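You operate a simulated robot arm through the tools that you are given. There is no shell and no other tool.

You run a simulated two-armed robot. Do the job below in one go: nothing can be reset, and whatever is moved stays where it is left.

## Task
First put the honey jar on the plate, then wipe the drip and slide the plate there.
Fine: the red-lidded jar; wipe, then slide onto the clean spot; the blue cloth goes back where it lay. Set down upright: honey jar. What is to be rubbed or washed off counts as gone when no trace of it is left.

The check looks at the end state, three seconds after you hand in, the way a careful person would. Anything else that was tipped, shoved, dropped, spilled or broken makes it a failure. Flat cloth is picked up by pressing the open fingertips on it (5 to 10 N) and closing them slowly along it; thin cloth reads only 2 to 8 mm in the jaws.

## Robot
Two 7-joint arms with two-finger parallel grippers on one trunk that stands fixed in place. Base frame: the origin is at the foot of the trunk, x ahead of it, y to its left, z up. Lengths are in mm, angles in degrees, forces in N, time in s.
The left shoulder is at [202, 171, 1054], the right one opposite. Each reaches about 883 mm from its shoulder. Payload 4.4 kg a hand.
Tool frame (each hand has its own): the origin (TCP) lies between the finger pads and is the grasp point; the fingertips stand 23 mm ahead of it; z points along the fingers, y is the line along which they close. The gripper opens to 94 mm. The fingers are 38 mm wide and 10 mm thick; the gripper's body (54 by 96 mm) begins 39 mm behind the TCP.
Orientation is told as [roll, pitch, yaw] about the base's x, y, z axes, in that order, counted from this pose: with the fingers straight down and closing along the base's y, the tool's x points along the base's -x, its y along +y and its z along -z.

## Interface
- The arms move only by the tool arm_command. It takes "left_targets", "right_targets" or both (then of equal length, played together; a hand with none holds still); each is a list of rows, each a list of 7 numbers: the opening, from 0 (shut) to 1 (fully open), then the shift along the base's x, y, z in mm, then the turn, a rotation vector about the base's x, y, z in degrees. In form: [[gripper, x, y, z, wx, wy, wz], ...]. A call has 1 to 20 rows; each row is the pose to reach, as a shift and turn from the pose commanded when the call began. Each row takes 0.2 s and may step no farther than 50 mm and 8.6 degrees from the row before; otherwise, or with a gripper value out of range, the whole call is refused. Where a pose cannot be reached the arm comes as near as it can. A force on the tool above 40 N (or 10 N above the force at the start of the call, whichever is more), or a blocked arm, ends the call early, and 0.2 s more pass. The fingers move at their own pace (about 72 mm/s each) and stop on an object; they squeeze with about 43 N. The grip force told is the motor's: it shows also when the fingers shut on nothing. Time passes only in rows, and 0.2 s behind the last, so rows that repeat a pose let the fingers close. The reply holds the time, the measured pose of the TCP, the force on the tool along the base axes, the opening and the grip force, in the units named above and with some noise, with the torque about the TCP (base axes, N m) and any sound that the robot's microphone picked up, and new pictures: "pictures" is both (left out), scene, wrist or none (wrist: the cameras of the hands that moved).
- Cameras (640 x 400 px; columns grow to the right, rows downward): "scene" is now at [328, 40.7, 1241.8]; the picture's right is [0.65, -0.76, 0.00], its down [0.08, 0.07, -0.99] and it looks along [0.75, 0.65, 0.10] (base axes); focal length 214 px, centre (320, 200). "left" rides on the left gripper at [86, -16, -74] in its tool frame; the picture's right is [0.18, 0.98, 0.00], its down [-0.58, 0.11, -0.81] and it looks along [-0.79, 0.15, 0.59] (tool axes); focal length 243 px, centre (320, 200). "right" rides on the right gripper at [86, 16, -75] in its tool frame; the picture's right is [-0.18, 0.98, 0.00], its down [-0.58, -0.11, -0.81] and it looks along [-0.79, -0.15, 0.59] (tool axes); focal length 243 px, centre (320, 200). There is no depth. A picture from a camera that has moved, and an enlarged one, comes with that camera's place and axes in the base frame and with its lens. The place of the scene camera against the robot may be out by one fixed shift of up to 25 mm in any direction.
- lift_body(by): moves the trunk up (or, below 0, down) by that many mm; the arms and the scene camera ride with it, the base frame stays. It gives what a move gives, with no picture.
- pan_tilt(pan, tilt): turns the head with the scene camera to pan (to the left, within 80 degrees either way) and tilt (down, from -29 to 69), counted from straight ahead of the robot (the tilt from the chest, where the trunk bows). It gives what a move gives, and a new picture of the scene camera.
- enlarge(camera, box): a new picture of the part [left, top, right, bottom] of that camera's present view, enlarged. The clock stands still meanwhile.
- hand_in(): hands the job in; it is judged then, once.

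Places have to be worked out from the pictures, the camera data and where the tool is seen. Open the grippers and draw the arms clear of the work before you hand the job in, unless the task says otherwise.

The tools are called after ">>>" as a command line: name --argument value ..., lists and objects as JSON in quotes. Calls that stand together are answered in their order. arm_command: Moves the arms, as the interface text tells. Its arguments: {"type":"object","properties":{"left_targets":{"type":"array"},"right_targets":{"type":"array"},"pictures":{"type":"string","enum":["both","scene","wrist","none"]}},"required":[]} The other tools are called the same way: lift_body (by) moves the trunk up or down; pan_tilt (pan, tilt) turns the head that bears the scene camera; enlarge (camera, box) takes an enlarged picture of a part of a camera's view; hand_in () hands the job in.

At the start:

```text
clock: 0.0
left_ee_pos: [358.5, 525.6, 1197.9]
left_tcp_rot: [0.0, 0.0, 0.1]
left_force: [1.3, 1.0, 0.8]
left_torque: [-0.01, -0.02, 0.0]
left_width: 93.9
left_gripper_force: 0.0
right_ee_pos: [458.6, 31.7, 1249.3]
right_tcp_rot: [0.0, 0.1, 0.1]
right_force: [-0.5, 0.3, 0.4]
right_torque: [-0.01, -0.01, -0.02]
right_width: 94.0
right_gripper_force: 0.1
trunk travel left (down, up): [-75.0, 313.0]
head pan, tilt (commanded): [40.7, -5.7]
```

scene: 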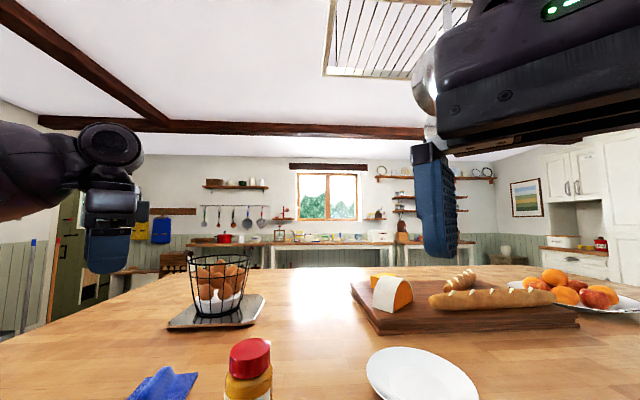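
right: 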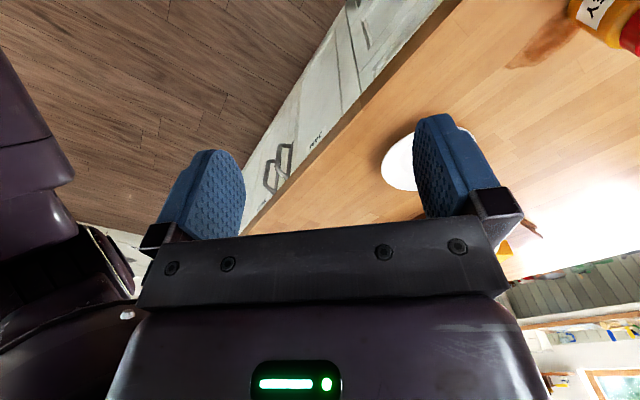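
left: 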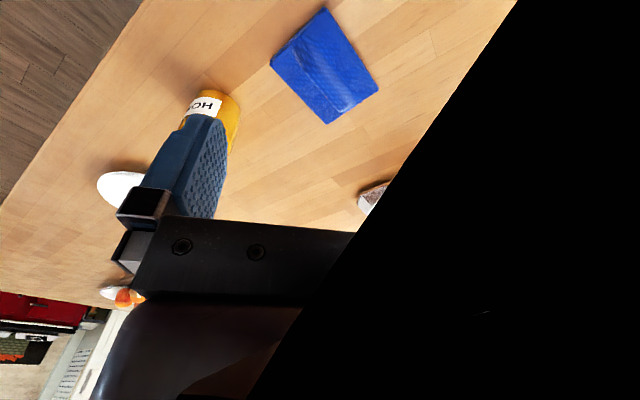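

The first pictures show the table with a red-lidded jar, a blue cloth and a plate, mostly below the view. I turn the head down to see the work area.

>>> pan_tilt --pan 25 --tilt 45

```text
clock: 1.2
left_ee_pos: [357.8, 523.4, 1197.7]
left_tcp_rot: [0.1, 0.0, 0.0]
left_force: [0.1, -0.4, 0.1]
left_torque: [0.0, 0.04, 0.0]
left_width: 94.2
left_gripper_force: 0.1
right_ee_pos: [458.3, 32.6, 1248.2]
right_tcp_rot: [0.0, 0.1, 0.0]
right_force: [-0.8, 0.2, -0.3]
right_torque: [-0.02, 0.0, 0.02]
right_width: 93.8
right_gripper_force: 0.2
trunk travel left (down, up): [-75.0, 313.0]
head pan, tilt (commanded): [25.0, 45.0]
camera scene: at [335.7, 18.4, 1162.1], right [0.42, -0.91, 0.0], down [-0.64, -0.3, -0.71], along [0.64, 0.3, -0.71], focal length 214 px, centre (320, 200)
```

scene: 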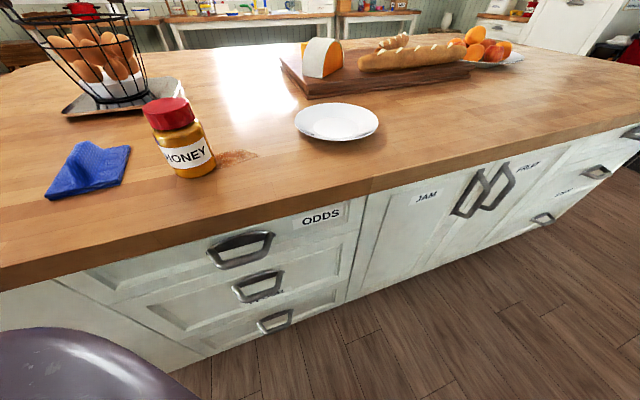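

The jar, the brown drip beside it, the plate and the folded cloth are all visible now. I enlarge the work area and the left wrist view for detail.

>>> enlarge --camera "scene" --box '[30, 60, 270, 210]'

>>> enlarge --camera "scene" --box '[230, 20, 470, 170]'

>>> enlarge --camera "left" --box '[80, 0, 400, 200]'

```text
2.67 times, centred on (150, 135) of scene
camera zoom: at [335.7, 18.4, 1162.1], right [0.42, -0.91, 0.0], down [-0.64, -0.3, -0.71], along [0.64, 0.3, -0.71], focal length 572 px, centre (773, 373)
```

zoom: 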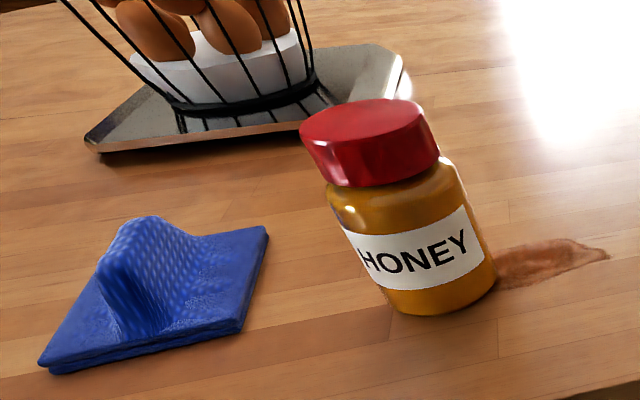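

```text
2.67 times, centred on (350, 95) of scene
camera zoom: at [335.7, 18.4, 1162.1], right [0.42, -0.91, 0.0], down [-0.64, -0.3, -0.71], along [0.64, 0.3, -0.71], focal length 572 px, centre (240, 480)
```

zoom: 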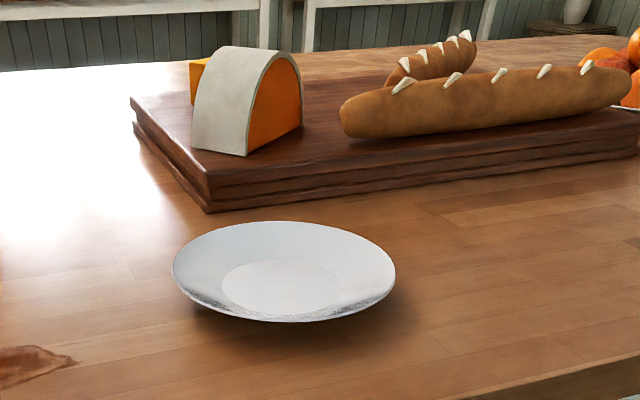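

```text
2.00 times, centred on (240, 100) of left
camera zoom: at [270.9, 509.0, 1274.2], right [-0.18, 0.98, 0.0], down [0.58, 0.11, 0.81], along [0.79, 0.15, -0.59], focal length 485 px, centre (480, 400)
```

zoom: 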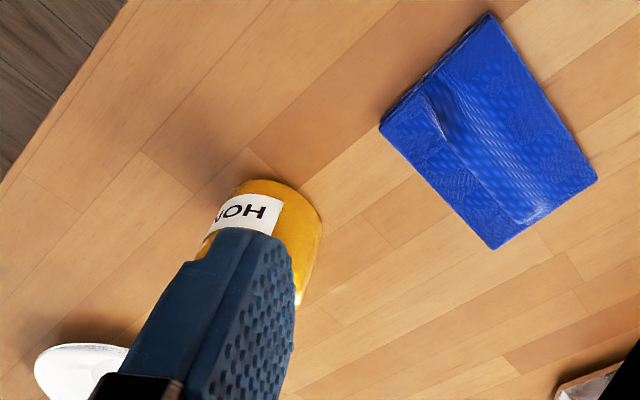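

The cloth is a folded square with a raised ridge, and the plate is empty with a raised rim. I move the left hand to look down at the jar and drip, and draw the right arm away to the right.

>>> arm_command --left_targets '[[1, 10, -25, 0, 0, 0, 0], [1, 20, -50, 0, 0, 0, 0], [1, 30, -75, 0, 0, 0, 0], [1, 30, -100, 0, 0, 0, 0], [1, 30, -125, 0, 0, 0, 0], [1, 30, -125, 0, 0, 0, 0]]' --right_targets '[[1, -10, -40, 0, 0, 0, 0], [1, -20, -80, 0, 0, 0, 0], [1, -30, -120, 0, 0, 0, 0], [1, -40, -160, 0, 0, 0, 0], [1, -50, -200, 0, 0, 0, 0], [1, -60, -240, 0, 0, 0, 0]]' --pictures "both"

```text
clock: 2.6
left_ee_pos: [386.3, 397.7, 1200.3]
left_tcp_rot: [0.0, -0.2, 0.1]
left_force: [-0.3, -0.5, 0.2]
left_torque: [0.0, -0.02, 0.01]
left_width: 94.2
left_gripper_force: 0.0
right_ee_pos: [396.9, -209.4, 1248.9]
right_tcp_rot: [0.0, -0.1, 0.1]
right_force: [-0.5, -0.3, 0.5]
right_torque: [0.04, 0.0, -0.03]
right_width: 93.9
right_gripper_force: 0.1
trunk travel left (down, up): [-75.0, 313.0]
head pan, tilt (commanded): [25.0, 45.0]
camera scene: at [334.3, 17.8, 1162.8], right [0.42, -0.91, 0.0], down [-0.64, -0.3, -0.71], along [0.64, 0.3, -0.71], focal length 214 px, centre (320, 200)
camera right: at [310.6, -193.7, 1324.1], right [0.18, 0.98, 0.0], down [0.58, -0.11, 0.81], along [0.79, -0.15, -0.59], focal length 243 px, centre (320, 200)
camera left: at [299.0, 382.8, 1275.6], right [-0.18, 0.98, 0.0], down [0.58, 0.11, 0.81], along [0.79, 0.15, -0.59], focal length 243 px, centre (320, 200)
```

scene: 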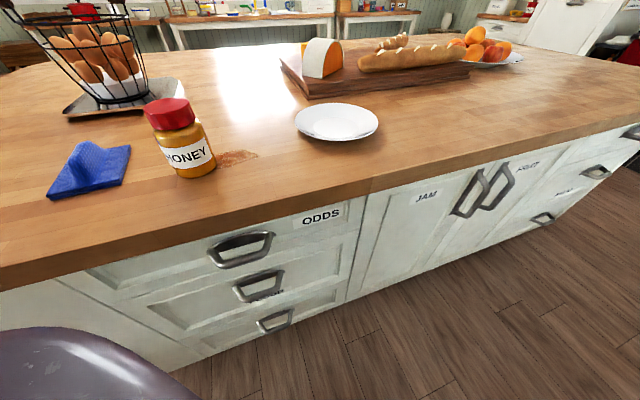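
right: 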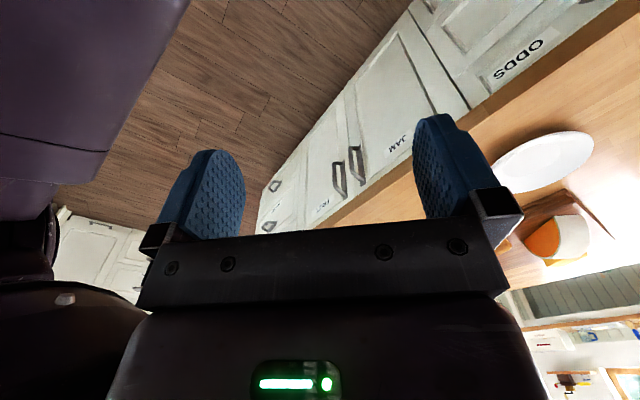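
left: 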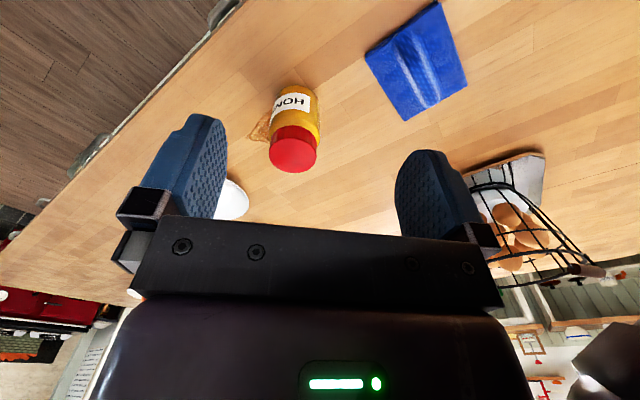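

>>> enlarge --camera "left" --box '[200, 0, 480, 175]'

```text
2.29 times, centred on (340, 88) of left
camera zoom: at [299.0, 382.8, 1275.6], right [-0.18, 0.98, 0.0], down [0.58, 0.11, 0.81], along [0.79, 0.15, -0.59], focal length 555 px, centre (274, 457)
```

zoom: 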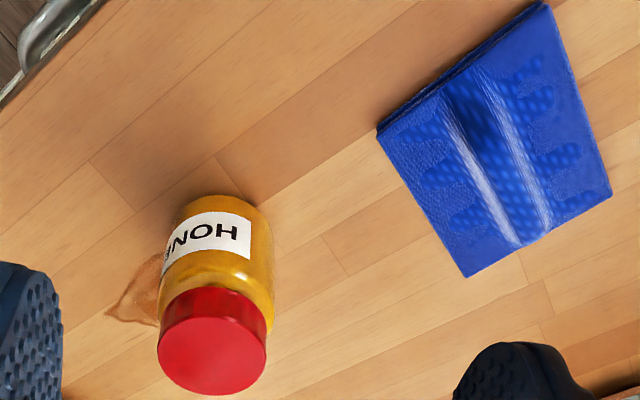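

Triangulating between the two left wrist views puts the table top at z≈920, with the jar at about (521, 387), its lid top near z≈1038 and diameter about 65 mm. The cloth centre is about (439, 549). I move the left hand to hover above the jar to refine this before grasping.

>>> arm_command --left_targets '[[1, 30, -3, -18, 0, 0, 0], [1, 62, -6, -36, 0, 0, 0], [1, 95, -9, -54, 0, 0, 0], [1, 125, -11, -70, 0, 0, 0], [1, 130, -12, -80, 0, 0, 0], [1, 130, -12, -80, 0, 0, 0]]' --pictures "both"

```text
clock: 4.0
left_ee_pos: [518.5, 388.2, 1118.8]
left_tcp_rot: [0.0, 0.0, 0.0]
left_force: [0.2, 0.1, 0.1]
left_torque: [0.04, 0.01, 0.01]
left_width: 94.0
left_gripper_force: 0.1
right_ee_pos: [399.5, -209.0, 1248.7]
right_tcp_rot: [0.1, -0.1, 0.0]
right_force: [0.0, 0.2, 0.4]
right_torque: [0.0, 0.01, 0.0]
right_width: 94.1
right_gripper_force: 0.0
trunk travel left (down, up): [-75.0, 313.0]
head pan, tilt (commanded): [25.0, 45.0]
camera scene: at [335.8, 18.3, 1162.0], right [0.42, -0.91, 0.0], down [-0.64, -0.3, -0.71], along [0.64, 0.3, -0.71], focal length 214 px, centre (320, 200)
camera left: at [431.1, 371.7, 1194.5], right [-0.18, 0.98, 0.0], down [0.58, 0.11, 0.81], along [0.79, 0.15, -0.59], focal length 243 px, centre (320, 200)
```

scene: 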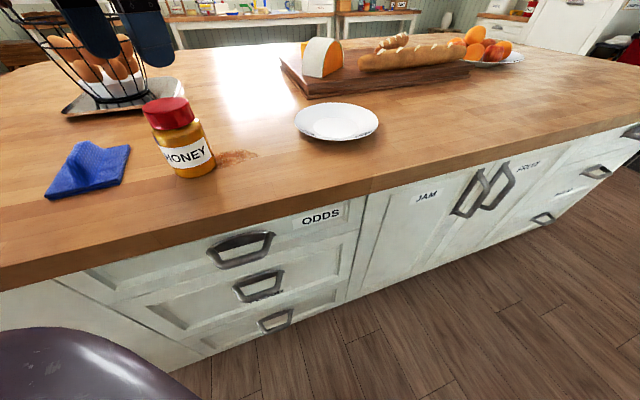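
left: 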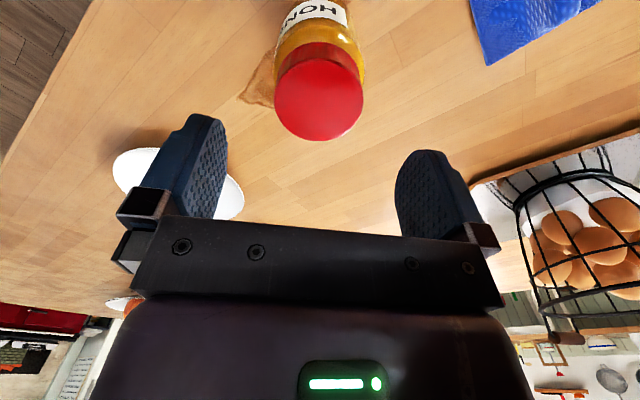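

The two wrist views agree on the lid centre at (518, 388) with its top at z≈1042, so the hand is already centred over it. I descend with open fingers to TCP z≈1012, straddling the lid and shoulder of the jar.

>>> arm_command --left_targets '[[1, 0, 0, -25, 0, 0, 0], [1, 0, 0, -50, 0, 0, 0], [1, 0, 0, -75, 0, 0, 0], [1, 0, 0, -92, 0, 0, 0], [1, 0, 0, -106, 0, 0, 0], [1, 0, 0, -106, 0, 0, 0]]' --pictures "both"

```text
clock: 5.4
left_ee_pos: [518.1, 387.4, 1011.5]
left_tcp_rot: [0.0, 0.0, 0.0]
left_force: [0.6, 0.3, -1.1]
left_torque: [0.02, -0.03, -0.02]
left_width: 93.9
left_gripper_force: 0.1
right_ee_pos: [398.9, -207.8, 1249.6]
right_tcp_rot: [0.0, 0.0, 0.0]
right_force: [0.5, 0.2, -0.1]
right_torque: [0.01, 0.02, -0.04]
right_width: 94.0
right_gripper_force: 0.1
trunk travel left (down, up): [-75.0, 313.0]
head pan, tilt (commanded): [25.0, 45.0]
camera scene: at [335.6, 18.3, 1162.1], right [0.42, -0.91, 0.0], down [-0.64, -0.3, -0.71], along [0.64, 0.3, -0.71], focal length 214 px, centre (320, 200)
camera left: at [430.6, 371.8, 1088.2], right [-0.18, 0.98, 0.0], down [0.58, 0.11, 0.81], along [0.79, 0.15, -0.59], focal length 243 px, centre (320, 200)
```

scene: 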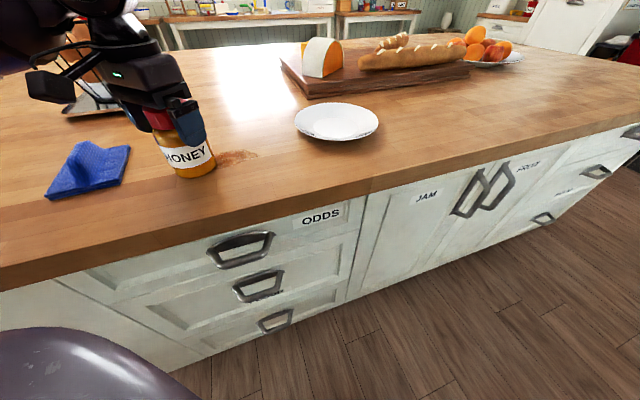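
left: 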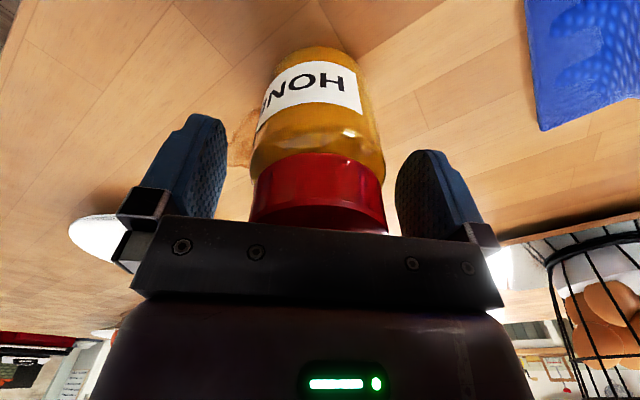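

The jar sits centred between the fingers with clear space around it. I close the fingers in steps and hold to let the grip settle.

>>> arm_command --left_targets '[[0.85, 0, 0, 0, 0, 0, 0], [0.75, 0, 0, 0, 0, 0, 0], [0.68, 0, 0, 0, 0, 0, 0], [0.6, 0, 0, 0, 0, 0, 0], [0.5, 0, 0, 0, 0, 0, 0], [0.3, 0, 0, 0, 0, 0, 0], [0, 0, 0, 0, 0, 0, 0], [0, 0, 0, 0, 0, 0, 0], [0, 0, 0, 0, 0, 0, 0]]' --pictures "wrist"

```text
clock: 7.4
left_ee_pos: [517.7, 387.1, 1011.8]
left_tcp_rot: [0.0, -0.1, 0.0]
left_force: [0.3, 1.3, 0.1]
left_torque: [-0.01, -0.14, 0.06]
left_width: 71.3
left_gripper_force: 43.1
right_ee_pos: [399.3, -209.2, 1247.7]
right_tcp_rot: [0.0, 0.0, 0.0]
right_force: [0.3, 0.0, 0.1]
right_torque: [-0.01, 0.01, 0.05]
right_width: 93.8
right_gripper_force: 0.0
trunk travel left (down, up): [-75.0, 313.0]
head pan, tilt (commanded): [25.0, 45.0]
camera left: at [430.8, 371.9, 1088.2], right [-0.18, 0.98, 0.0], down [0.58, 0.11, 0.81], along [0.79, 0.15, -0.59], focal length 243 px, centre (320, 200)
```

left: 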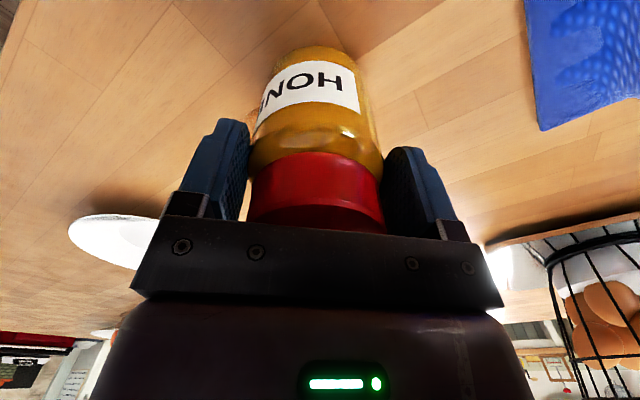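

The jaws stopped at 71 mm with full grip force, so the jar is held. I lift it slowly and check the load and that it stays straight.

>>> arm_command --left_targets '[[0, 0, 0, 5, 0, 0, 0], [0, 0, 0, 12, 0, 0, 0], [0, 0, 0, 25, 0, 0, 0], [0, 0, 0, 40, 0, 0, 0], [0, 0, 0, 60, 0, 0, 0], [0, 0, 0, 75, 0, 0, 0], [0, 0, 0, 80, 0, 0, 0], [0, 0, 0, 80, 0, 0, 0]]' --pictures "both"

```text
clock: 9.2
left_ee_pos: [519.2, 388.2, 1091.9]
left_tcp_rot: [0.0, 0.0, 0.0]
left_force: [0.2, 0.3, -5.2]
left_torque: [-0.02, 0.05, 0.0]
left_width: 71.2
left_gripper_force: 42.8
right_ee_pos: [399.1, -208.6, 1248.8]
right_tcp_rot: [-0.1, 0.2, 0.1]
right_force: [0.2, -0.2, -0.5]
right_torque: [-0.02, 0.01, -0.04]
right_width: 94.0
right_gripper_force: 0.0
trunk travel left (down, up): [-75.0, 313.0]
head pan, tilt (commanded): [25.0, 45.0]
camera scene: at [336.0, 18.6, 1161.8], right [0.42, -0.91, 0.0], down [-0.64, -0.3, -0.71], along [0.64, 0.3, -0.71], focal length 214 px, centre (320, 200)
camera left: at [431.2, 372.2, 1168.3], right [-0.18, 0.98, 0.0], down [0.58, 0.11, 0.81], along [0.79, 0.15, -0.59], focal length 243 px, centre (320, 200)
```

scene: 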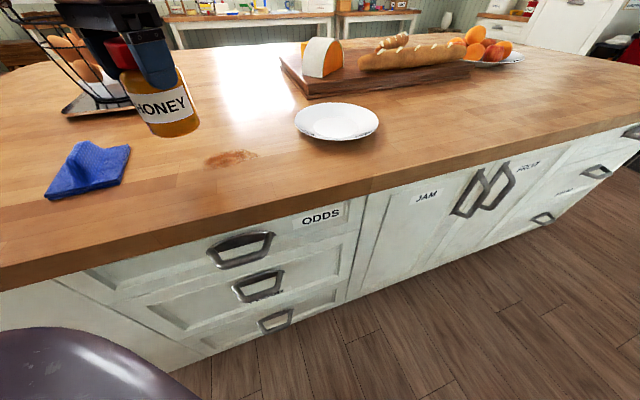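
left: 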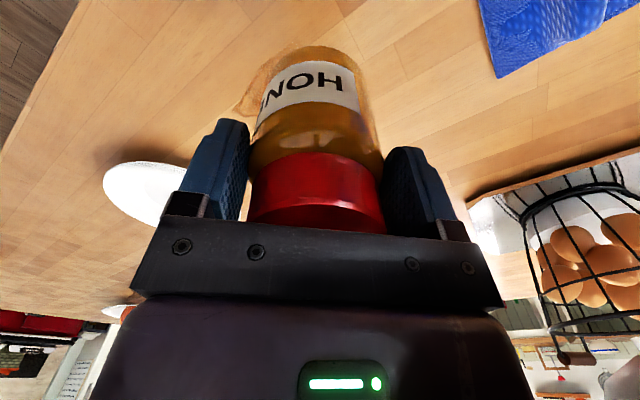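

The jar is held at about 5.3 N (0.55 kg) and hangs straight. I enlarge the scene view to see the whole drip, now that the jar is off it, and the plate in the wrist view.

>>> enlarge --camera "scene" --box '[150, 100, 310, 200]'

>>> enlarge --camera "left" --box '[80, 20, 400, 220]'

```text
4.00 times, centred on (230, 150) of scene
camera zoom: at [336.0, 18.6, 1161.8], right [0.42, -0.91, 0.0], down [-0.64, -0.3, -0.71], along [0.64, 0.3, -0.71], focal length 858 px, centre (680, 400)
```

zoom: 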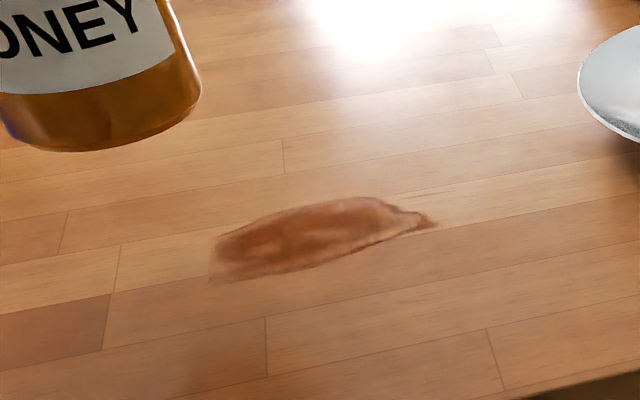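

```text
2.00 times, centred on (240, 120) of left
camera zoom: at [431.2, 372.2, 1168.3], right [-0.18, 0.98, 0.0], down [0.58, 0.11, 0.81], along [0.79, 0.15, -0.59], focal length 485 px, centre (480, 360)
```

zoom: 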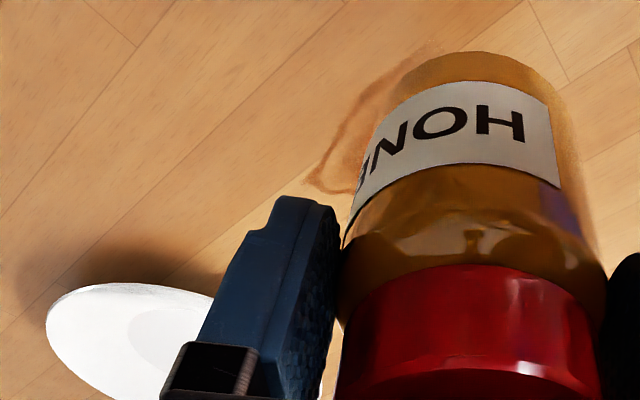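

The drip runs from about (530, 365) to (612, 290), and rough cross-views put the plate centre near (787, 208). I carry the jar at this height toward the plate and stop short to measure the plate with the wrist camera.

>>> arm_command --left_targets '[[0, 20, -16, 6, 0, 0, 0], [0, 53, -42, 10, 0, 0, 0], [0, 86, -68, 10, 0, 0, 0], [0, 119, -94, 10, 0, 0, 0], [0, 152, -120, 10, 0, 0, 0], [0, 180, -142, 10, 0, 0, 0], [0, 200, -155, 10, 0, 0, 0], [0, 200, -155, 10, 0, 0, 0]]' --pictures "both"

>>> enlarge --camera "left" --box '[120, 0, 440, 200]'

>>> enlarge --camera "right" --box '[400, 60, 640, 210]'

```text
clock: 11.0
left_ee_pos: [717.1, 232.6, 1102.9]
left_tcp_rot: [0.0, -0.1, 0.0]
left_force: [-0.8, 1.1, -4.3]
left_torque: [0.03, 0.04, -0.01]
left_width: 71.1
left_gripper_force: 42.8
right_ee_pos: [399.9, -208.2, 1247.8]
right_tcp_rot: [-0.1, 0.1, 0.0]
right_force: [-0.9, -0.4, -0.1]
right_torque: [0.02, -0.02, 0.02]
right_width: 94.0
right_gripper_force: 0.1
trunk travel left (down, up): [-75.0, 313.0]
head pan, tilt (commanded): [25.0, 45.0]
camera scene: at [335.4, 18.3, 1162.3], right [0.42, -0.91, 0.0], down [-0.64, -0.3, -0.71], along [0.64, 0.3, -0.71], focal length 214 px, centre (320, 200)
camera left: at [630.4, 217.0, 1179.4], right [-0.18, 0.98, 0.0], down [0.58, 0.11, 0.81], along [0.79, 0.15, -0.59], focal length 243 px, centre (320, 200)
```

scene: 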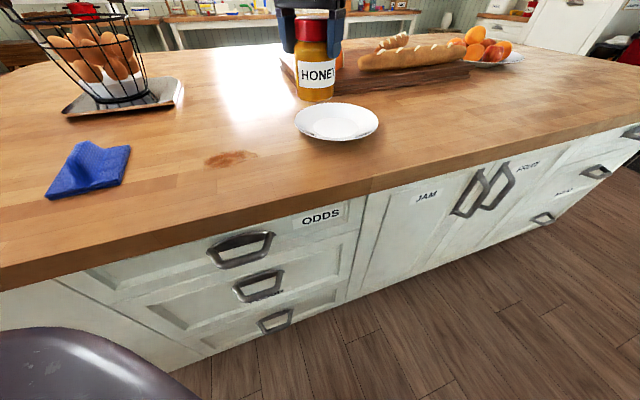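
left: 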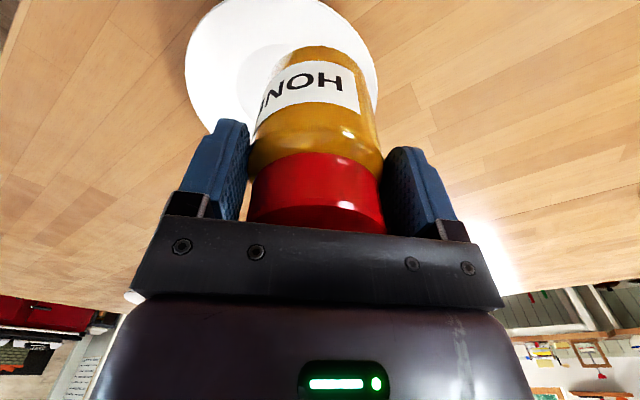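

```text
2.00 times, centred on (280, 100) of left
camera zoom: at [630.4, 217.0, 1179.4], right [-0.18, 0.98, 0.0], down [0.58, 0.11, 0.81], along [0.79, 0.15, -0.59], focal length 485 px, centre (400, 400)
```

zoom: 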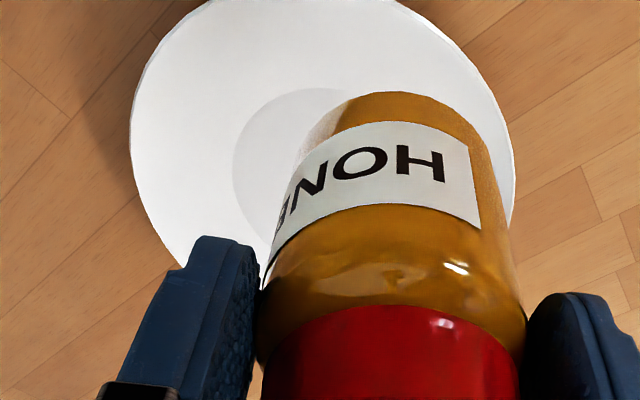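

```text
2.67 times, centred on (520, 135) of right
camera zoom: at [312.2, -192.6, 1323.7], right [0.18, 0.98, 0.0], down [0.58, -0.11, 0.81], along [0.79, -0.15, -0.59], focal length 647 px, centre (-213, 373)
```

zoom: 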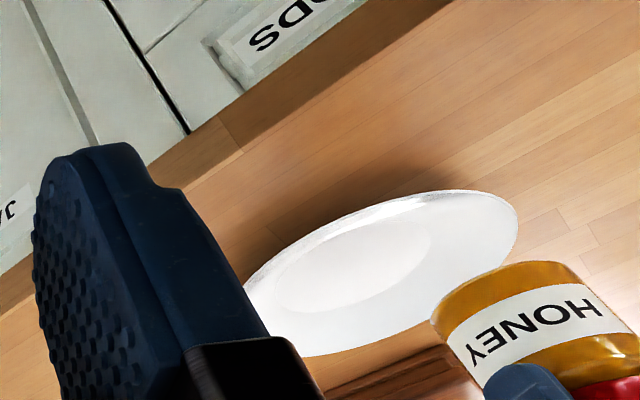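

Fitting the plate rim gives centre (788, 207), radius 100, with a flat well of radius about 56. I move the jar over (792, 204), a few mm beyond centre to leave room for the later grip, and lower it to just above the plate.

>>> arm_command --left_targets '[[0, 35, -13, 0, 0, 0, 0], [0, 70, -26, 0, 0, 0, 0], [0, 75, -28.5, 0, 0, 0, 0], [0, 75, -28.5, -15, 0, 0, 0], [0, 75, -28.5, -30, 0, 0, 0], [0, 75, -28.5, -45, 0, 0, 0], [0, 75, -28.5, -58, 0, 0, 0], [0, 75, -28.5, -68, 0, 0, 0], [0, 75, -28.5, -75, 0, 0, 0], [0, 75, -28.5, -75, 0, 0, 0]]' --pictures "both"

```text
clock: 13.2
left_ee_pos: [783.5, 252.1, 1048.9]
left_tcp_rot: [0.0, 0.2, 0.1]
left_force: [-0.5, 0.4, -4.7]
left_torque: [-0.03, 0.06, 0.02]
left_width: 71.2
left_gripper_force: 43.0
left hand out of reach, approached as far as the arm can: row 1, 2, 3, 4, 5, 6, 7, 8, 9, 10
right_ee_pos: [400.8, -208.0, 1245.3]
right_tcp_rot: [0.0, 0.2, 0.0]
right_force: [-0.1, 0.0, -0.5]
right_torque: [-0.01, -0.01, 0.0]
right_width: 94.1
right_gripper_force: 0.1
trunk travel left (down, up): [-75.0, 313.0]
head pan, tilt (commanded): [25.0, 45.0]
camera scene: at [337.7, 18.6, 1160.9], right [0.42, -0.91, 0.0], down [-0.64, -0.3, -0.71], along [0.64, 0.3, -0.71], focal length 214 px, centre (320, 200)
camera left: at [695.3, 236.4, 1125.2], right [-0.18, 0.98, 0.0], down [0.58, 0.11, 0.8], along [0.79, 0.15, -0.59], focal length 243 px, centre (320, 200)
```

scene: 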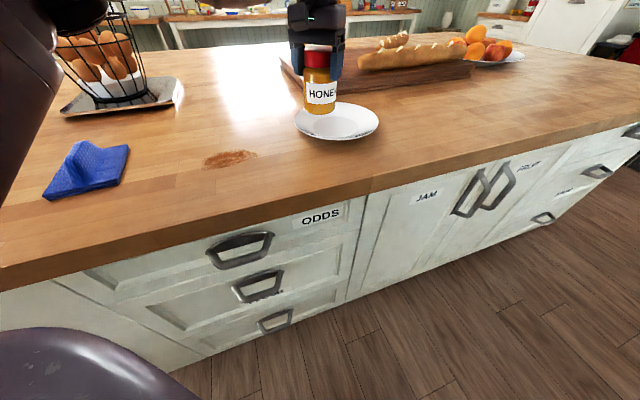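
left: 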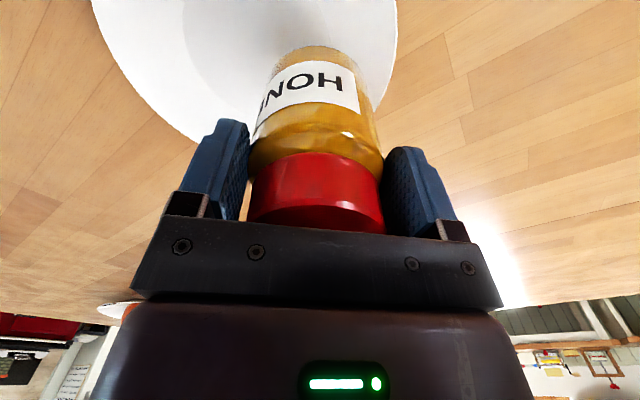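

The left arm could not reach the target because the vertical hand sits too high above the shoulder. It stopped at (783, 252) with the jar still safely above the plate, so I raise the trunk to extend the arm's horizontal reach.

>>> lift_body --by 160

```text
clock: 15.0
left_ee_pos: [592.2, 253.2, 1504.0]
left_tcp_rot: [-0.1, -29.0, 0.0]
left_force: [0.6, 0.7, -6.5]
left_torque: [0.0, 0.12, -0.01]
left_width: 71.5
left_gripper_force: 42.4
right_ee_pos: [400.6, -208.5, 1408.3]
right_tcp_rot: [0.1, 0.2, 0.0]
right_force: [-0.4, 0.4, -0.9]
right_torque: [-0.03, 0.0, -0.02]
right_width: 94.0
right_gripper_force: 0.1
trunk travel left (down, up): [-235.0, 153.0]
head pan, tilt (commanded): [25.0, 45.0]
```

Raising the trunk also swung the left hand up and back, to z=1504 with a pitch of −29°. The jar is still gripped, so I hold still and look before doing anything else.

>>> arm_command --left_targets '[[0, 0, 0, 0, 0, 0, 0]]' --pictures "both"

```text
clock: 15.4
left_ee_pos: [590.5, 252.4, 1504.1]
left_tcp_rot: [0.1, -29.2, 0.1]
left_force: [-0.6, -0.2, -5.4]
left_torque: [0.01, 0.14, 0.0]
left_width: 71.1
left_gripper_force: 43.0
right_ee_pos: [398.6, -208.8, 1408.8]
right_tcp_rot: [0.0, 0.1, 0.0]
right_force: [-0.5, 0.6, 0.7]
right_torque: [0.0, 0.01, -0.03]
right_width: 94.0
right_gripper_force: 0.0
trunk travel left (down, up): [-235.0, 153.0]
head pan, tilt (commanded): [25.0, 45.0]
camera scene: at [183.4, 18.5, 1349.7], right [0.42, -0.91, 0.0], down [-0.64, -0.3, -0.71], along [0.64, 0.3, -0.71], focal length 214 px, centre (320, 200)
camera left: at [477.9, 236.2, 1528.7], right [-0.16, 0.98, -0.09], down [0.11, 0.11, 0.99], along [0.98, 0.15, -0.13], focal length 243 px, centre (320, 200)
```

scene: 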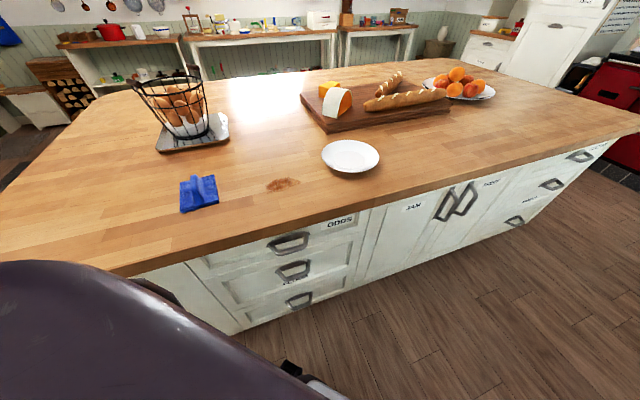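
left: 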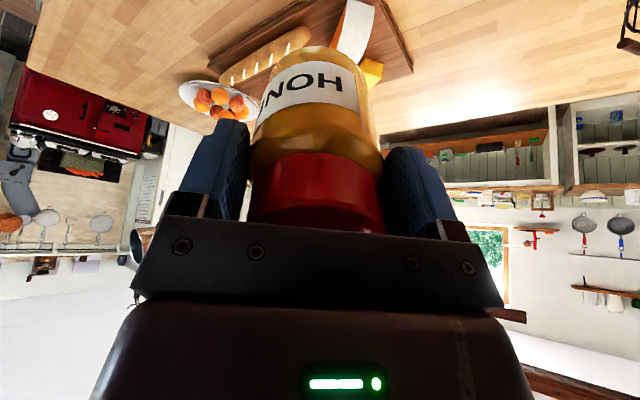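

The trunk lifts by unbowing, which moves the shoulders back, so lifting doesn't help reach. A hand tilted with the fingers forward-down will reach instead, so I plan to set the jar down on clean table and regrasp it tilted. First I level the hand at a comfortable pose.

>>> arm_command --left_targets '[[0, -10, 10, -5, 0, 7, 0], [0, -20, 20, -15, 0, 14, 0], [0, -30, 30, -30, 0, 21, 0], [0, -40, 45, -45, 0, 29, 0], [0, -50, 60, -60, 0, 29, 0], [0, -60, 75, -80, 0, 29, 0], [0, -60, 80, -100, 0, 29, 0], [0, -60, 80, -100, 0, 29, 0]]' --pictures "scene"

```text
clock: 17.2
left_ee_pos: [531.3, 332.4, 1404.0]
left_tcp_rot: [0.0, -0.2, 0.1]
left_force: [-0.5, -0.6, -5.8]
left_torque: [-0.02, 0.07, -0.01]
left_width: 71.0
left_gripper_force: 42.8
left hand out of reach, approached as far as the arm can: row 1
right_ee_pos: [397.9, -208.9, 1409.1]
right_tcp_rot: [0.1, 0.0, 0.0]
right_force: [0.8, -0.1, -0.2]
right_torque: [0.0, -0.02, -0.05]
right_width: 94.0
right_gripper_force: 0.1
trunk travel left (down, up): [-235.0, 153.0]
head pan, tilt (commanded): [25.0, 45.0]
camera scene: at [183.0, 18.5, 1349.8], right [0.42, -0.91, 0.0], down [-0.64, -0.3, -0.71], along [0.64, 0.3, -0.71], focal length 214 px, centre (320, 200)
```

scene: 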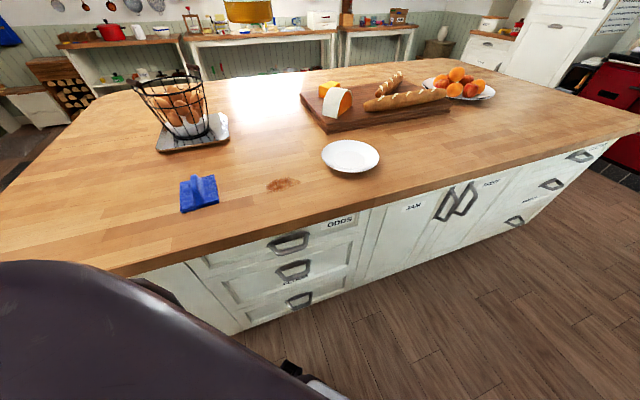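

The hand is level again at (531, 332, 1404). I bring the trunk back down to its first height so the shoulders come forward.

>>> lift_body --by -160

>>> enlarge --camera "scene" --box '[0, 0, 640, 400]'

```text
clock: 19.1
left_ee_pos: [528.2, 332.7, 1246.5]
left_tcp_rot: [0.0, -0.4, 0.0]
left_force: [-0.6, 0.7, -5.3]
left_torque: [0.01, 0.06, 0.01]
left_width: 71.2
left_gripper_force: 43.2
right_ee_pos: [396.2, -208.1, 1249.9]
right_tcp_rot: [-0.1, -0.2, 0.0]
right_force: [-0.5, 0.5, 0.2]
right_torque: [0.0, -0.02, -0.04]
right_width: 94.1
right_gripper_force: 0.1
trunk travel left (down, up): [-75.0, 313.0]
head pan, tilt (commanded): [25.0, 45.0]
```

```text
1.00 times, centred on (320, 200) of scene (not enlarged: the box is as wide or as high as the picture)
camera zoom: at [334.5, 18.5, 1162.7], right [0.42, -0.91, 0.0], down [-0.64, -0.3, -0.71], along [0.64, 0.3, -0.71], focal length 214 px, centre (320, 200)
```

zoom: 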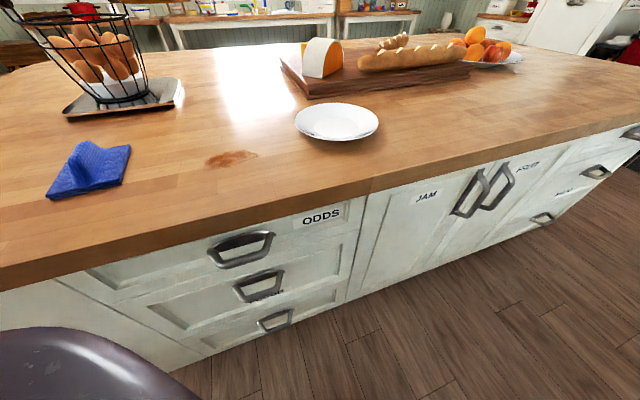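

The trunk is back and the hand is level at (528, 333, 1246). I carry the jar to clear table at about (625, 420), away from the drip, and lower it to just above the surface.

>>> arm_command --left_targets '[[0, 20, 20, -20, 0, 0, 0], [0, 45, 42, -45, 0, 0, 0], [0, 70, 65, -70, 0, 0, 0], [0, 95, 87, -95, 0, 0, 0], [0, 97, 87, -125, 0, 0, 0], [0, 97, 87, -155, 0, 0, 0], [0, 97, 87, -185, 0, 0, 0], [0, 97, 87, -205, 0, 0, 0], [0, 97, 87, -218, 0, 0, 0], [0, 97, 87, -224, 0, 0, 0], [0, 97, 87, -224, 0, 0, 0]]' --pictures "both"

```text
clock: 21.4
left_ee_pos: [627.0, 418.8, 1019.8]
left_tcp_rot: [0.0, -0.2, 0.0]
left_force: [-0.8, -1.1, -4.7]
left_torque: [0.04, 0.08, 0.02]
left_width: 71.3
left_gripper_force: 42.4
right_ee_pos: [398.8, -209.0, 1248.3]
right_tcp_rot: [0.1, 0.1, 0.0]
right_force: [-1.0, 0.0, 0.0]
right_torque: [0.01, -0.01, -0.01]
right_width: 94.0
right_gripper_force: 0.2
trunk travel left (down, up): [-75.0, 313.0]
head pan, tilt (commanded): [25.0, 45.0]
camera scene: at [336.1, 18.6, 1161.9], right [0.42, -0.91, 0.0], down [-0.64, -0.3, -0.71], along [0.64, 0.3, -0.71], focal length 214 px, centre (320, 200)
camera left: at [539.9, 403.1, 1096.0], right [-0.18, 0.98, 0.0], down [0.58, 0.11, 0.81], along [0.79, 0.15, -0.59], focal length 243 px, centre (320, 200)
```

scene: 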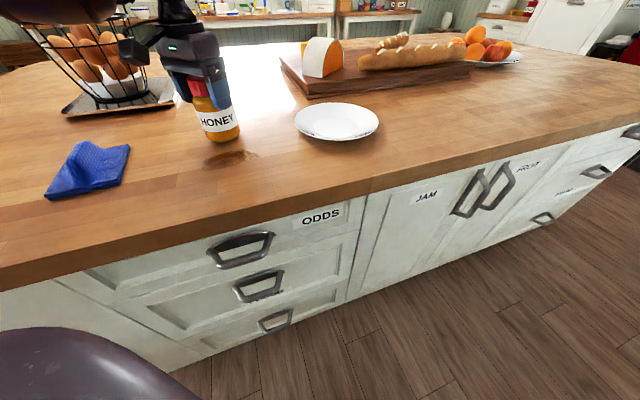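
left: 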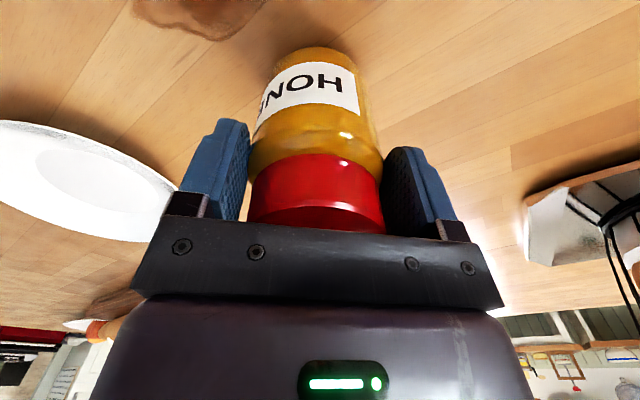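

The jar is about 8 mm above clean table, well clear of the drip. I lower it slowly to contact.

>>> arm_command --left_targets '[[0, 0, 0, -3, 0, 0, 0], [0, 0, 0, -5, 0, 0, 0], [0, 0, 0, -6.5, 0, 0, 0], [0, 0, 0, -7.5, 0, 0, 0], [0, 0, 0, -8, 0, 0, 0]]' --pictures "none"

```text
clock: 22.6
left_ee_pos: [629.5, 419.4, 1012.1]
left_tcp_rot: [0.0, -0.2, 0.0]
left_force: [0.3, -0.2, -5.0]
left_torque: [0.02, 0.08, -0.02]
left_width: 71.3
left_gripper_force: 42.8
right_ee_pos: [397.9, -208.5, 1248.1]
right_tcp_rot: [0.0, 0.1, 0.0]
right_force: [0.8, -0.4, 0.1]
right_torque: [-0.01, -0.02, 0.02]
right_width: 94.0
right_gripper_force: 0.1
trunk travel left (down, up): [-75.0, 313.0]
head pan, tilt (commanded): [25.0, 45.0]
```

There's no contact yet, as the full weight is still on the hand. I go down 1 mm at a time.

>>> arm_command --left_targets '[[0, 0, 0, -0.5, 0, 0, 0], [0, 0, 0, -1, 0, 0, 0], [0, 0, 0, -1.5, 0, 0, 0]]' --pictures "none"

```text
clock: 23.4
left_ee_pos: [627.6, 418.2, 1012.1]
left_tcp_rot: [0.0, -0.3, 0.1]
left_force: [1.7, 2.8, 4.1]
left_torque: [0.31, 0.12, -0.08]
left_width: 71.3
left_gripper_force: 43.0
right_ee_pos: [396.9, -208.4, 1249.2]
right_tcp_rot: [0.1, 0.0, 0.0]
right_force: [0.5, -0.6, 0.4]
right_torque: [0.01, 0.01, 0.0]
right_width: 94.1
right_gripper_force: 0.1
trunk travel left (down, up): [-75.0, 313.0]
head pan, tilt (commanded): [25.0, 45.0]
```

Contact is made, with the force swinging from −5 to +4 N. I open the fingers gently and then look.

>>> arm_command --left_targets '[[0.7, 0, 0, 0.3, 0, 0, 0], [0.8, 0, 0, 0.3, 0, 0, 0], [0.9, 0, 0, 0.3, 0, 0, 0], [1, 0, 0, 0.3, 0, 0, 0], [1, 0, 0, 0.3, 0, 0, 0]]' --pictures "both"

```text
clock: 24.6
left_ee_pos: [627.2, 419.6, 1011.1]
left_tcp_rot: [-0.1, -0.3, 0.0]
left_force: [-0.5, 0.4, 0.0]
left_torque: [-0.01, -0.05, -0.02]
left_width: 93.7
left_gripper_force: 0.1
right_ee_pos: [398.6, -208.1, 1248.1]
right_tcp_rot: [0.0, 0.0, -0.1]
right_force: [0.4, 0.3, -1.0]
right_torque: [0.01, -0.02, -0.01]
right_width: 94.0
right_gripper_force: 0.2
trunk travel left (down, up): [-75.0, 313.0]
head pan, tilt (commanded): [25.0, 45.0]
camera scene: at [335.7, 18.4, 1162.0], right [0.42, -0.91, 0.0], down [-0.64, -0.3, -0.71], along [0.64, 0.3, -0.71], focal length 214 px, centre (320, 200)
camera left: at [540.0, 402.8, 1087.1], right [-0.18, 0.98, 0.0], down [0.58, 0.11, 0.81], along [0.79, 0.15, -0.59], focal length 243 px, centre (320, 200)
```

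scene: 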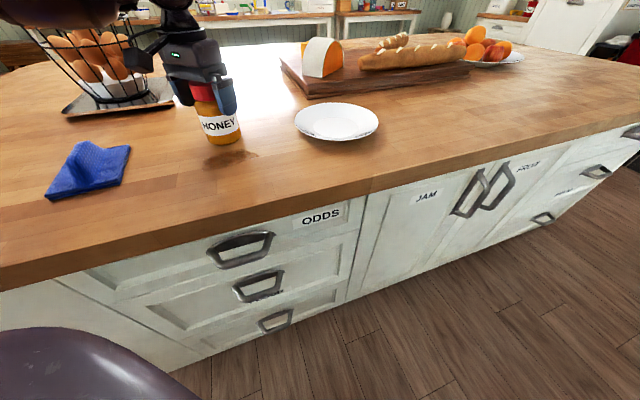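
left: 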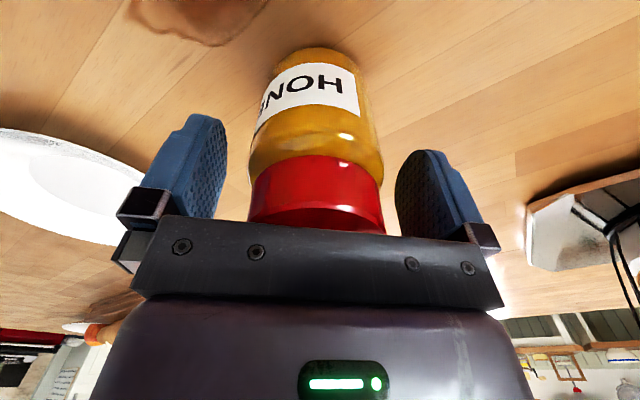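

The jar stands upright on clean table at about (627, 419). I raise the hand and tilt it 22° with fingers forward-down, ready for a regrasp with more reach.

>>> arm_command --left_targets '[[1, 0, 0, 20, 0, 0, 0], [1, 0, 0, 50, 0, 0, 0], [1, 0, 0, 80, 0, 0, 0], [1, -2, 0, 85, 0, -7.5, 0], [1, -4, 0, 85, 0, -15, 0], [1, -6, 0, 85, 0, -22, 0], [1, -6, 0, 85, 0, -22, 0]]' --pictures "both"

```text
clock: 26.2
left_ee_pos: [622.0, 419.4, 1096.8]
left_tcp_rot: [0.0, -22.4, 0.1]
left_force: [0.3, -0.8, 0.5]
left_torque: [-0.01, -0.02, -0.01]
left_width: 93.9
left_gripper_force: 0.1
right_ee_pos: [398.5, -208.2, 1248.1]
right_tcp_rot: [-0.1, 0.1, 0.0]
right_force: [0.2, -0.2, 0.1]
right_torque: [-0.02, 0.01, 0.01]
right_width: 94.0
right_gripper_force: 0.1
trunk travel left (down, up): [-75.0, 313.0]
head pan, tilt (commanded): [25.0, 45.0]
camera scene: at [335.6, 18.3, 1162.1], right [0.42, -0.91, 0.0], down [-0.64, -0.3, -0.71], along [0.64, 0.3, -0.71], focal length 214 px, centre (320, 200)
camera left: at [511.6, 403.0, 1133.9], right [-0.17, 0.98, -0.07], down [0.23, 0.11, 0.97], along [0.96, 0.15, -0.25], focal length 243 px, centre (320, 200)
```

scene: 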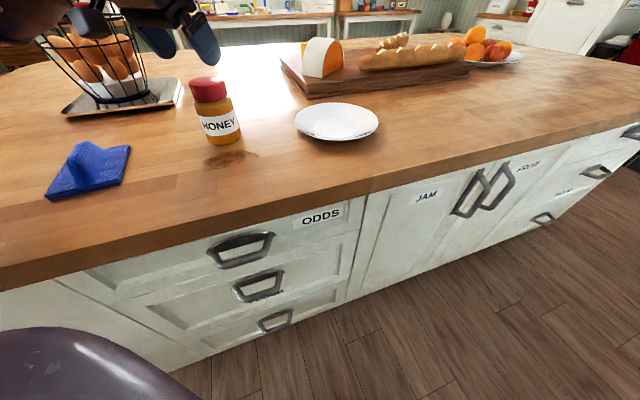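
left: 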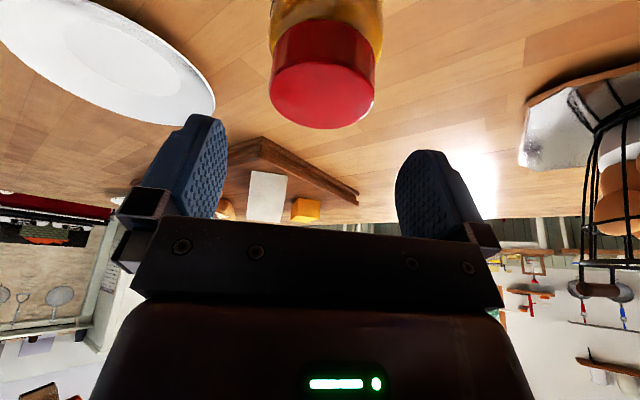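

The jar stands alone and upright, centred between the fingers. I descend about 75 mm straight down with the tilted, open hand.

>>> arm_command --left_targets '[[1, 0, 0, -20, 0, 0, 0], [1, 0, 0, -40, 0, 0, 0], [1, 0, 0, -58, 0, 0, 0], [1, 0, 0, -68, 0, 0, 0], [1, 0, 0, -75, 0, 0, 0], [1, 0, 0, -75, 0, 0, 0]]' --pictures "both"

```text
clock: 27.6
left_ee_pos: [620.9, 420.4, 1020.0]
left_tcp_rot: [0.0, -22.2, 0.0]
left_force: [-0.5, -0.2, -0.2]
left_torque: [0.02, 0.01, 0.03]
left_width: 94.0
left_gripper_force: 0.0
right_ee_pos: [398.3, -207.0, 1247.4]
right_tcp_rot: [0.0, -0.1, 0.0]
right_force: [-0.5, -0.1, 0.3]
right_torque: [0.0, 0.02, -0.01]
right_width: 93.9
right_gripper_force: 0.1
trunk travel left (down, up): [-75.0, 313.0]
head pan, tilt (commanded): [25.0, 45.0]
camera scene: at [335.7, 18.4, 1162.0], right [0.42, -0.91, 0.0], down [-0.64, -0.3, -0.71], along [0.64, 0.3, -0.71], focal length 214 px, centre (320, 200)
camera left: at [512.1, 403.6, 1058.5], right [-0.17, 0.98, -0.07], down [0.23, 0.11, 0.97], along [0.96, 0.15, -0.25], focal length 243 px, centre (320, 200)
```

scene: 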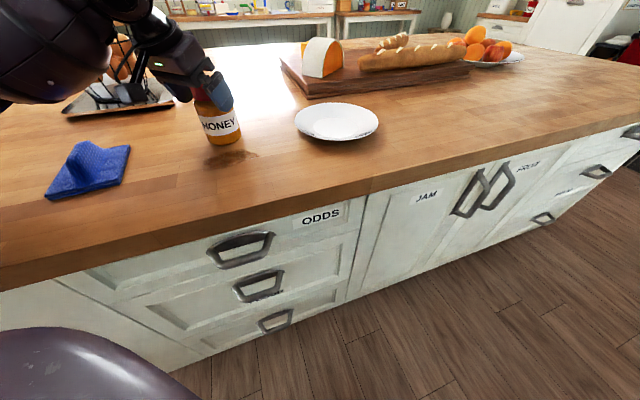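
left: 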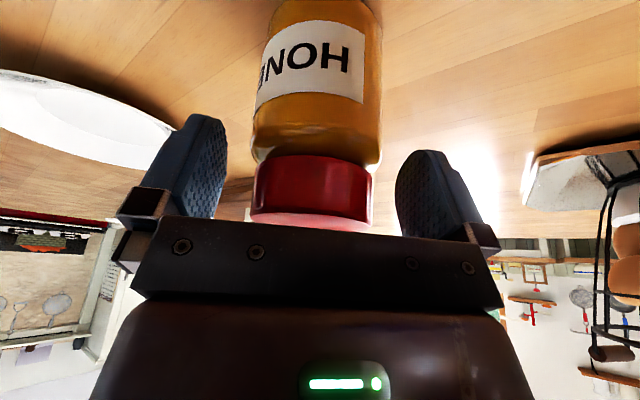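

The lid and shoulder lie between the pads with no contact. I close in steps and hold.

>>> arm_command --left_targets '[[0.88, 0, 0, 0, 0, 0, 0], [0.8, 0, 0, 0, 0, 0, 0], [0.74, 0, 0, 0, 0, 0, 0], [0.65, 0, 0, 0, 0, 0, 0], [0.5, 0, 0, 0, 0, 0, 0], [0.3, 0, 0, 0, 0, 0, 0], [0, 0, 0, 0, 0, 0, 0], [0, 0, 0, 0, 0, 0, 0], [0, 0, 0, 0, 0, 0, 0]]' --pictures "wrist"

```text
clock: 29.6
left_ee_pos: [620.0, 419.6, 1020.2]
left_tcp_rot: [0.1, -22.2, -0.1]
left_force: [0.0, -0.8, 0.2]
left_torque: [-0.16, -0.06, -0.01]
left_width: 71.1
left_gripper_force: 42.4
right_ee_pos: [397.7, -207.7, 1248.8]
right_tcp_rot: [-0.1, 0.0, 0.0]
right_force: [0.2, -0.2, 1.0]
right_torque: [-0.02, -0.03, 0.02]
right_width: 93.9
right_gripper_force: 0.0
trunk travel left (down, up): [-75.0, 313.0]
head pan, tilt (commanded): [25.0, 45.0]
camera left: at [512.2, 403.5, 1058.5], right [-0.17, 0.98, -0.07], down [0.23, 0.11, 0.97], along [0.96, 0.15, -0.25], focal length 243 px, centre (320, 200)
```

left: 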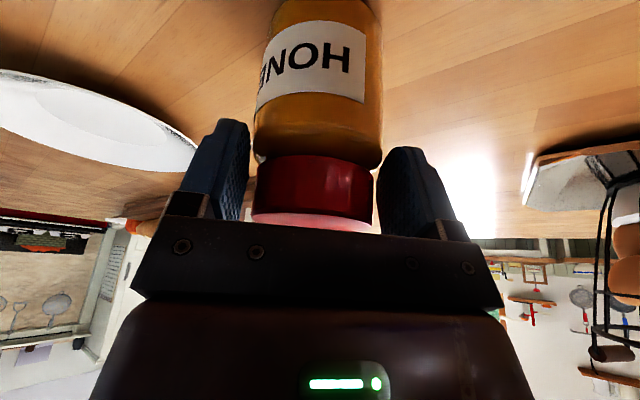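

The grip is firm at 71 mm, with the jar axis about 7 mm ahead of the TCP. I lift the jar 60 mm and carry it over the plate centre.

>>> arm_command --left_targets '[[0, 0, 0, 6, 0, 0, 0], [0, 0, 0, 18, 0, 0, 0], [0, 0, 0, 38, 0, 0, 0], [0, 0, 0, 60, 0, 0, 0], [0, 20, -26, 65, 0, 0, 0], [0, 45, -59, 65, 0, 0, 0], [0, 72, -94, 65, 0, 0, 0], [0, 99, -130, 65, 0, 0, 0], [0, 126, -165, 65, 0, 0, 0], [0, 150, -196, 65, 0, 0, 0], [0, 164, -215, 65, 0, 0, 0], [0, 164, -215, 65, 0, 0, 0]]' --pictures "both"

```text
clock: 32.2
left_ee_pos: [785.1, 204.5, 1085.5]
left_tcp_rot: [0.0, -22.1, 0.1]
left_force: [-0.1, 0.0, -5.5]
left_torque: [0.02, 0.09, 0.01]
left_width: 70.9
left_gripper_force: 42.7
right_ee_pos: [397.6, -208.4, 1248.5]
right_tcp_rot: [0.0, 0.0, 0.0]
right_force: [0.9, -0.2, 0.0]
right_torque: [0.03, -0.01, -0.01]
right_width: 94.1
right_gripper_force: 0.0
trunk travel left (down, up): [-75.0, 313.0]
head pan, tilt (commanded): [25.0, 45.0]
camera scene: at [335.6, 18.2, 1162.2], right [0.42, -0.91, 0.0], down [-0.64, -0.3, -0.71], along [0.64, 0.3, -0.71], focal length 214 px, centre (320, 200)
camera left: at [675.8, 187.8, 1123.6], right [-0.17, 0.98, -0.07], down [0.23, 0.11, 0.97], along [0.96, 0.15, -0.25], focal length 243 px, centre (320, 200)
```

scene: 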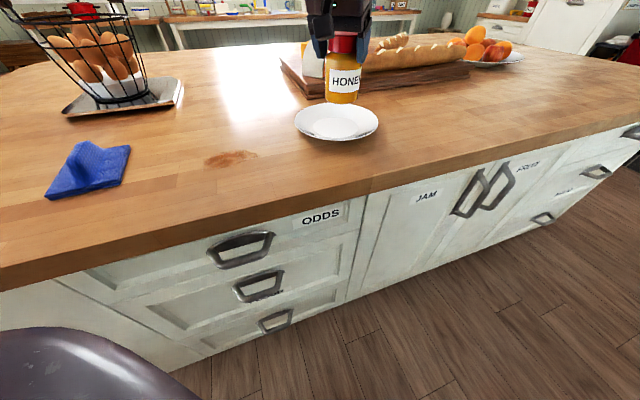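
left: 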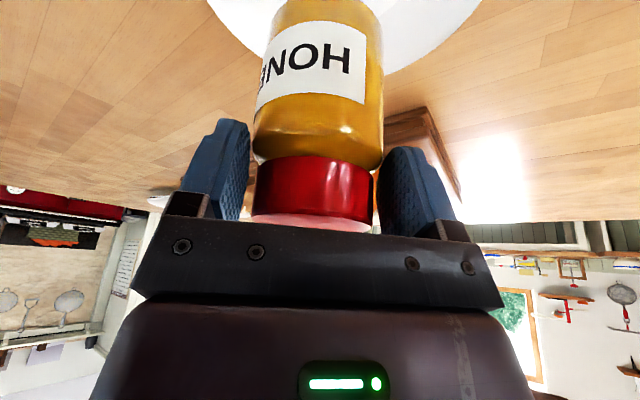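

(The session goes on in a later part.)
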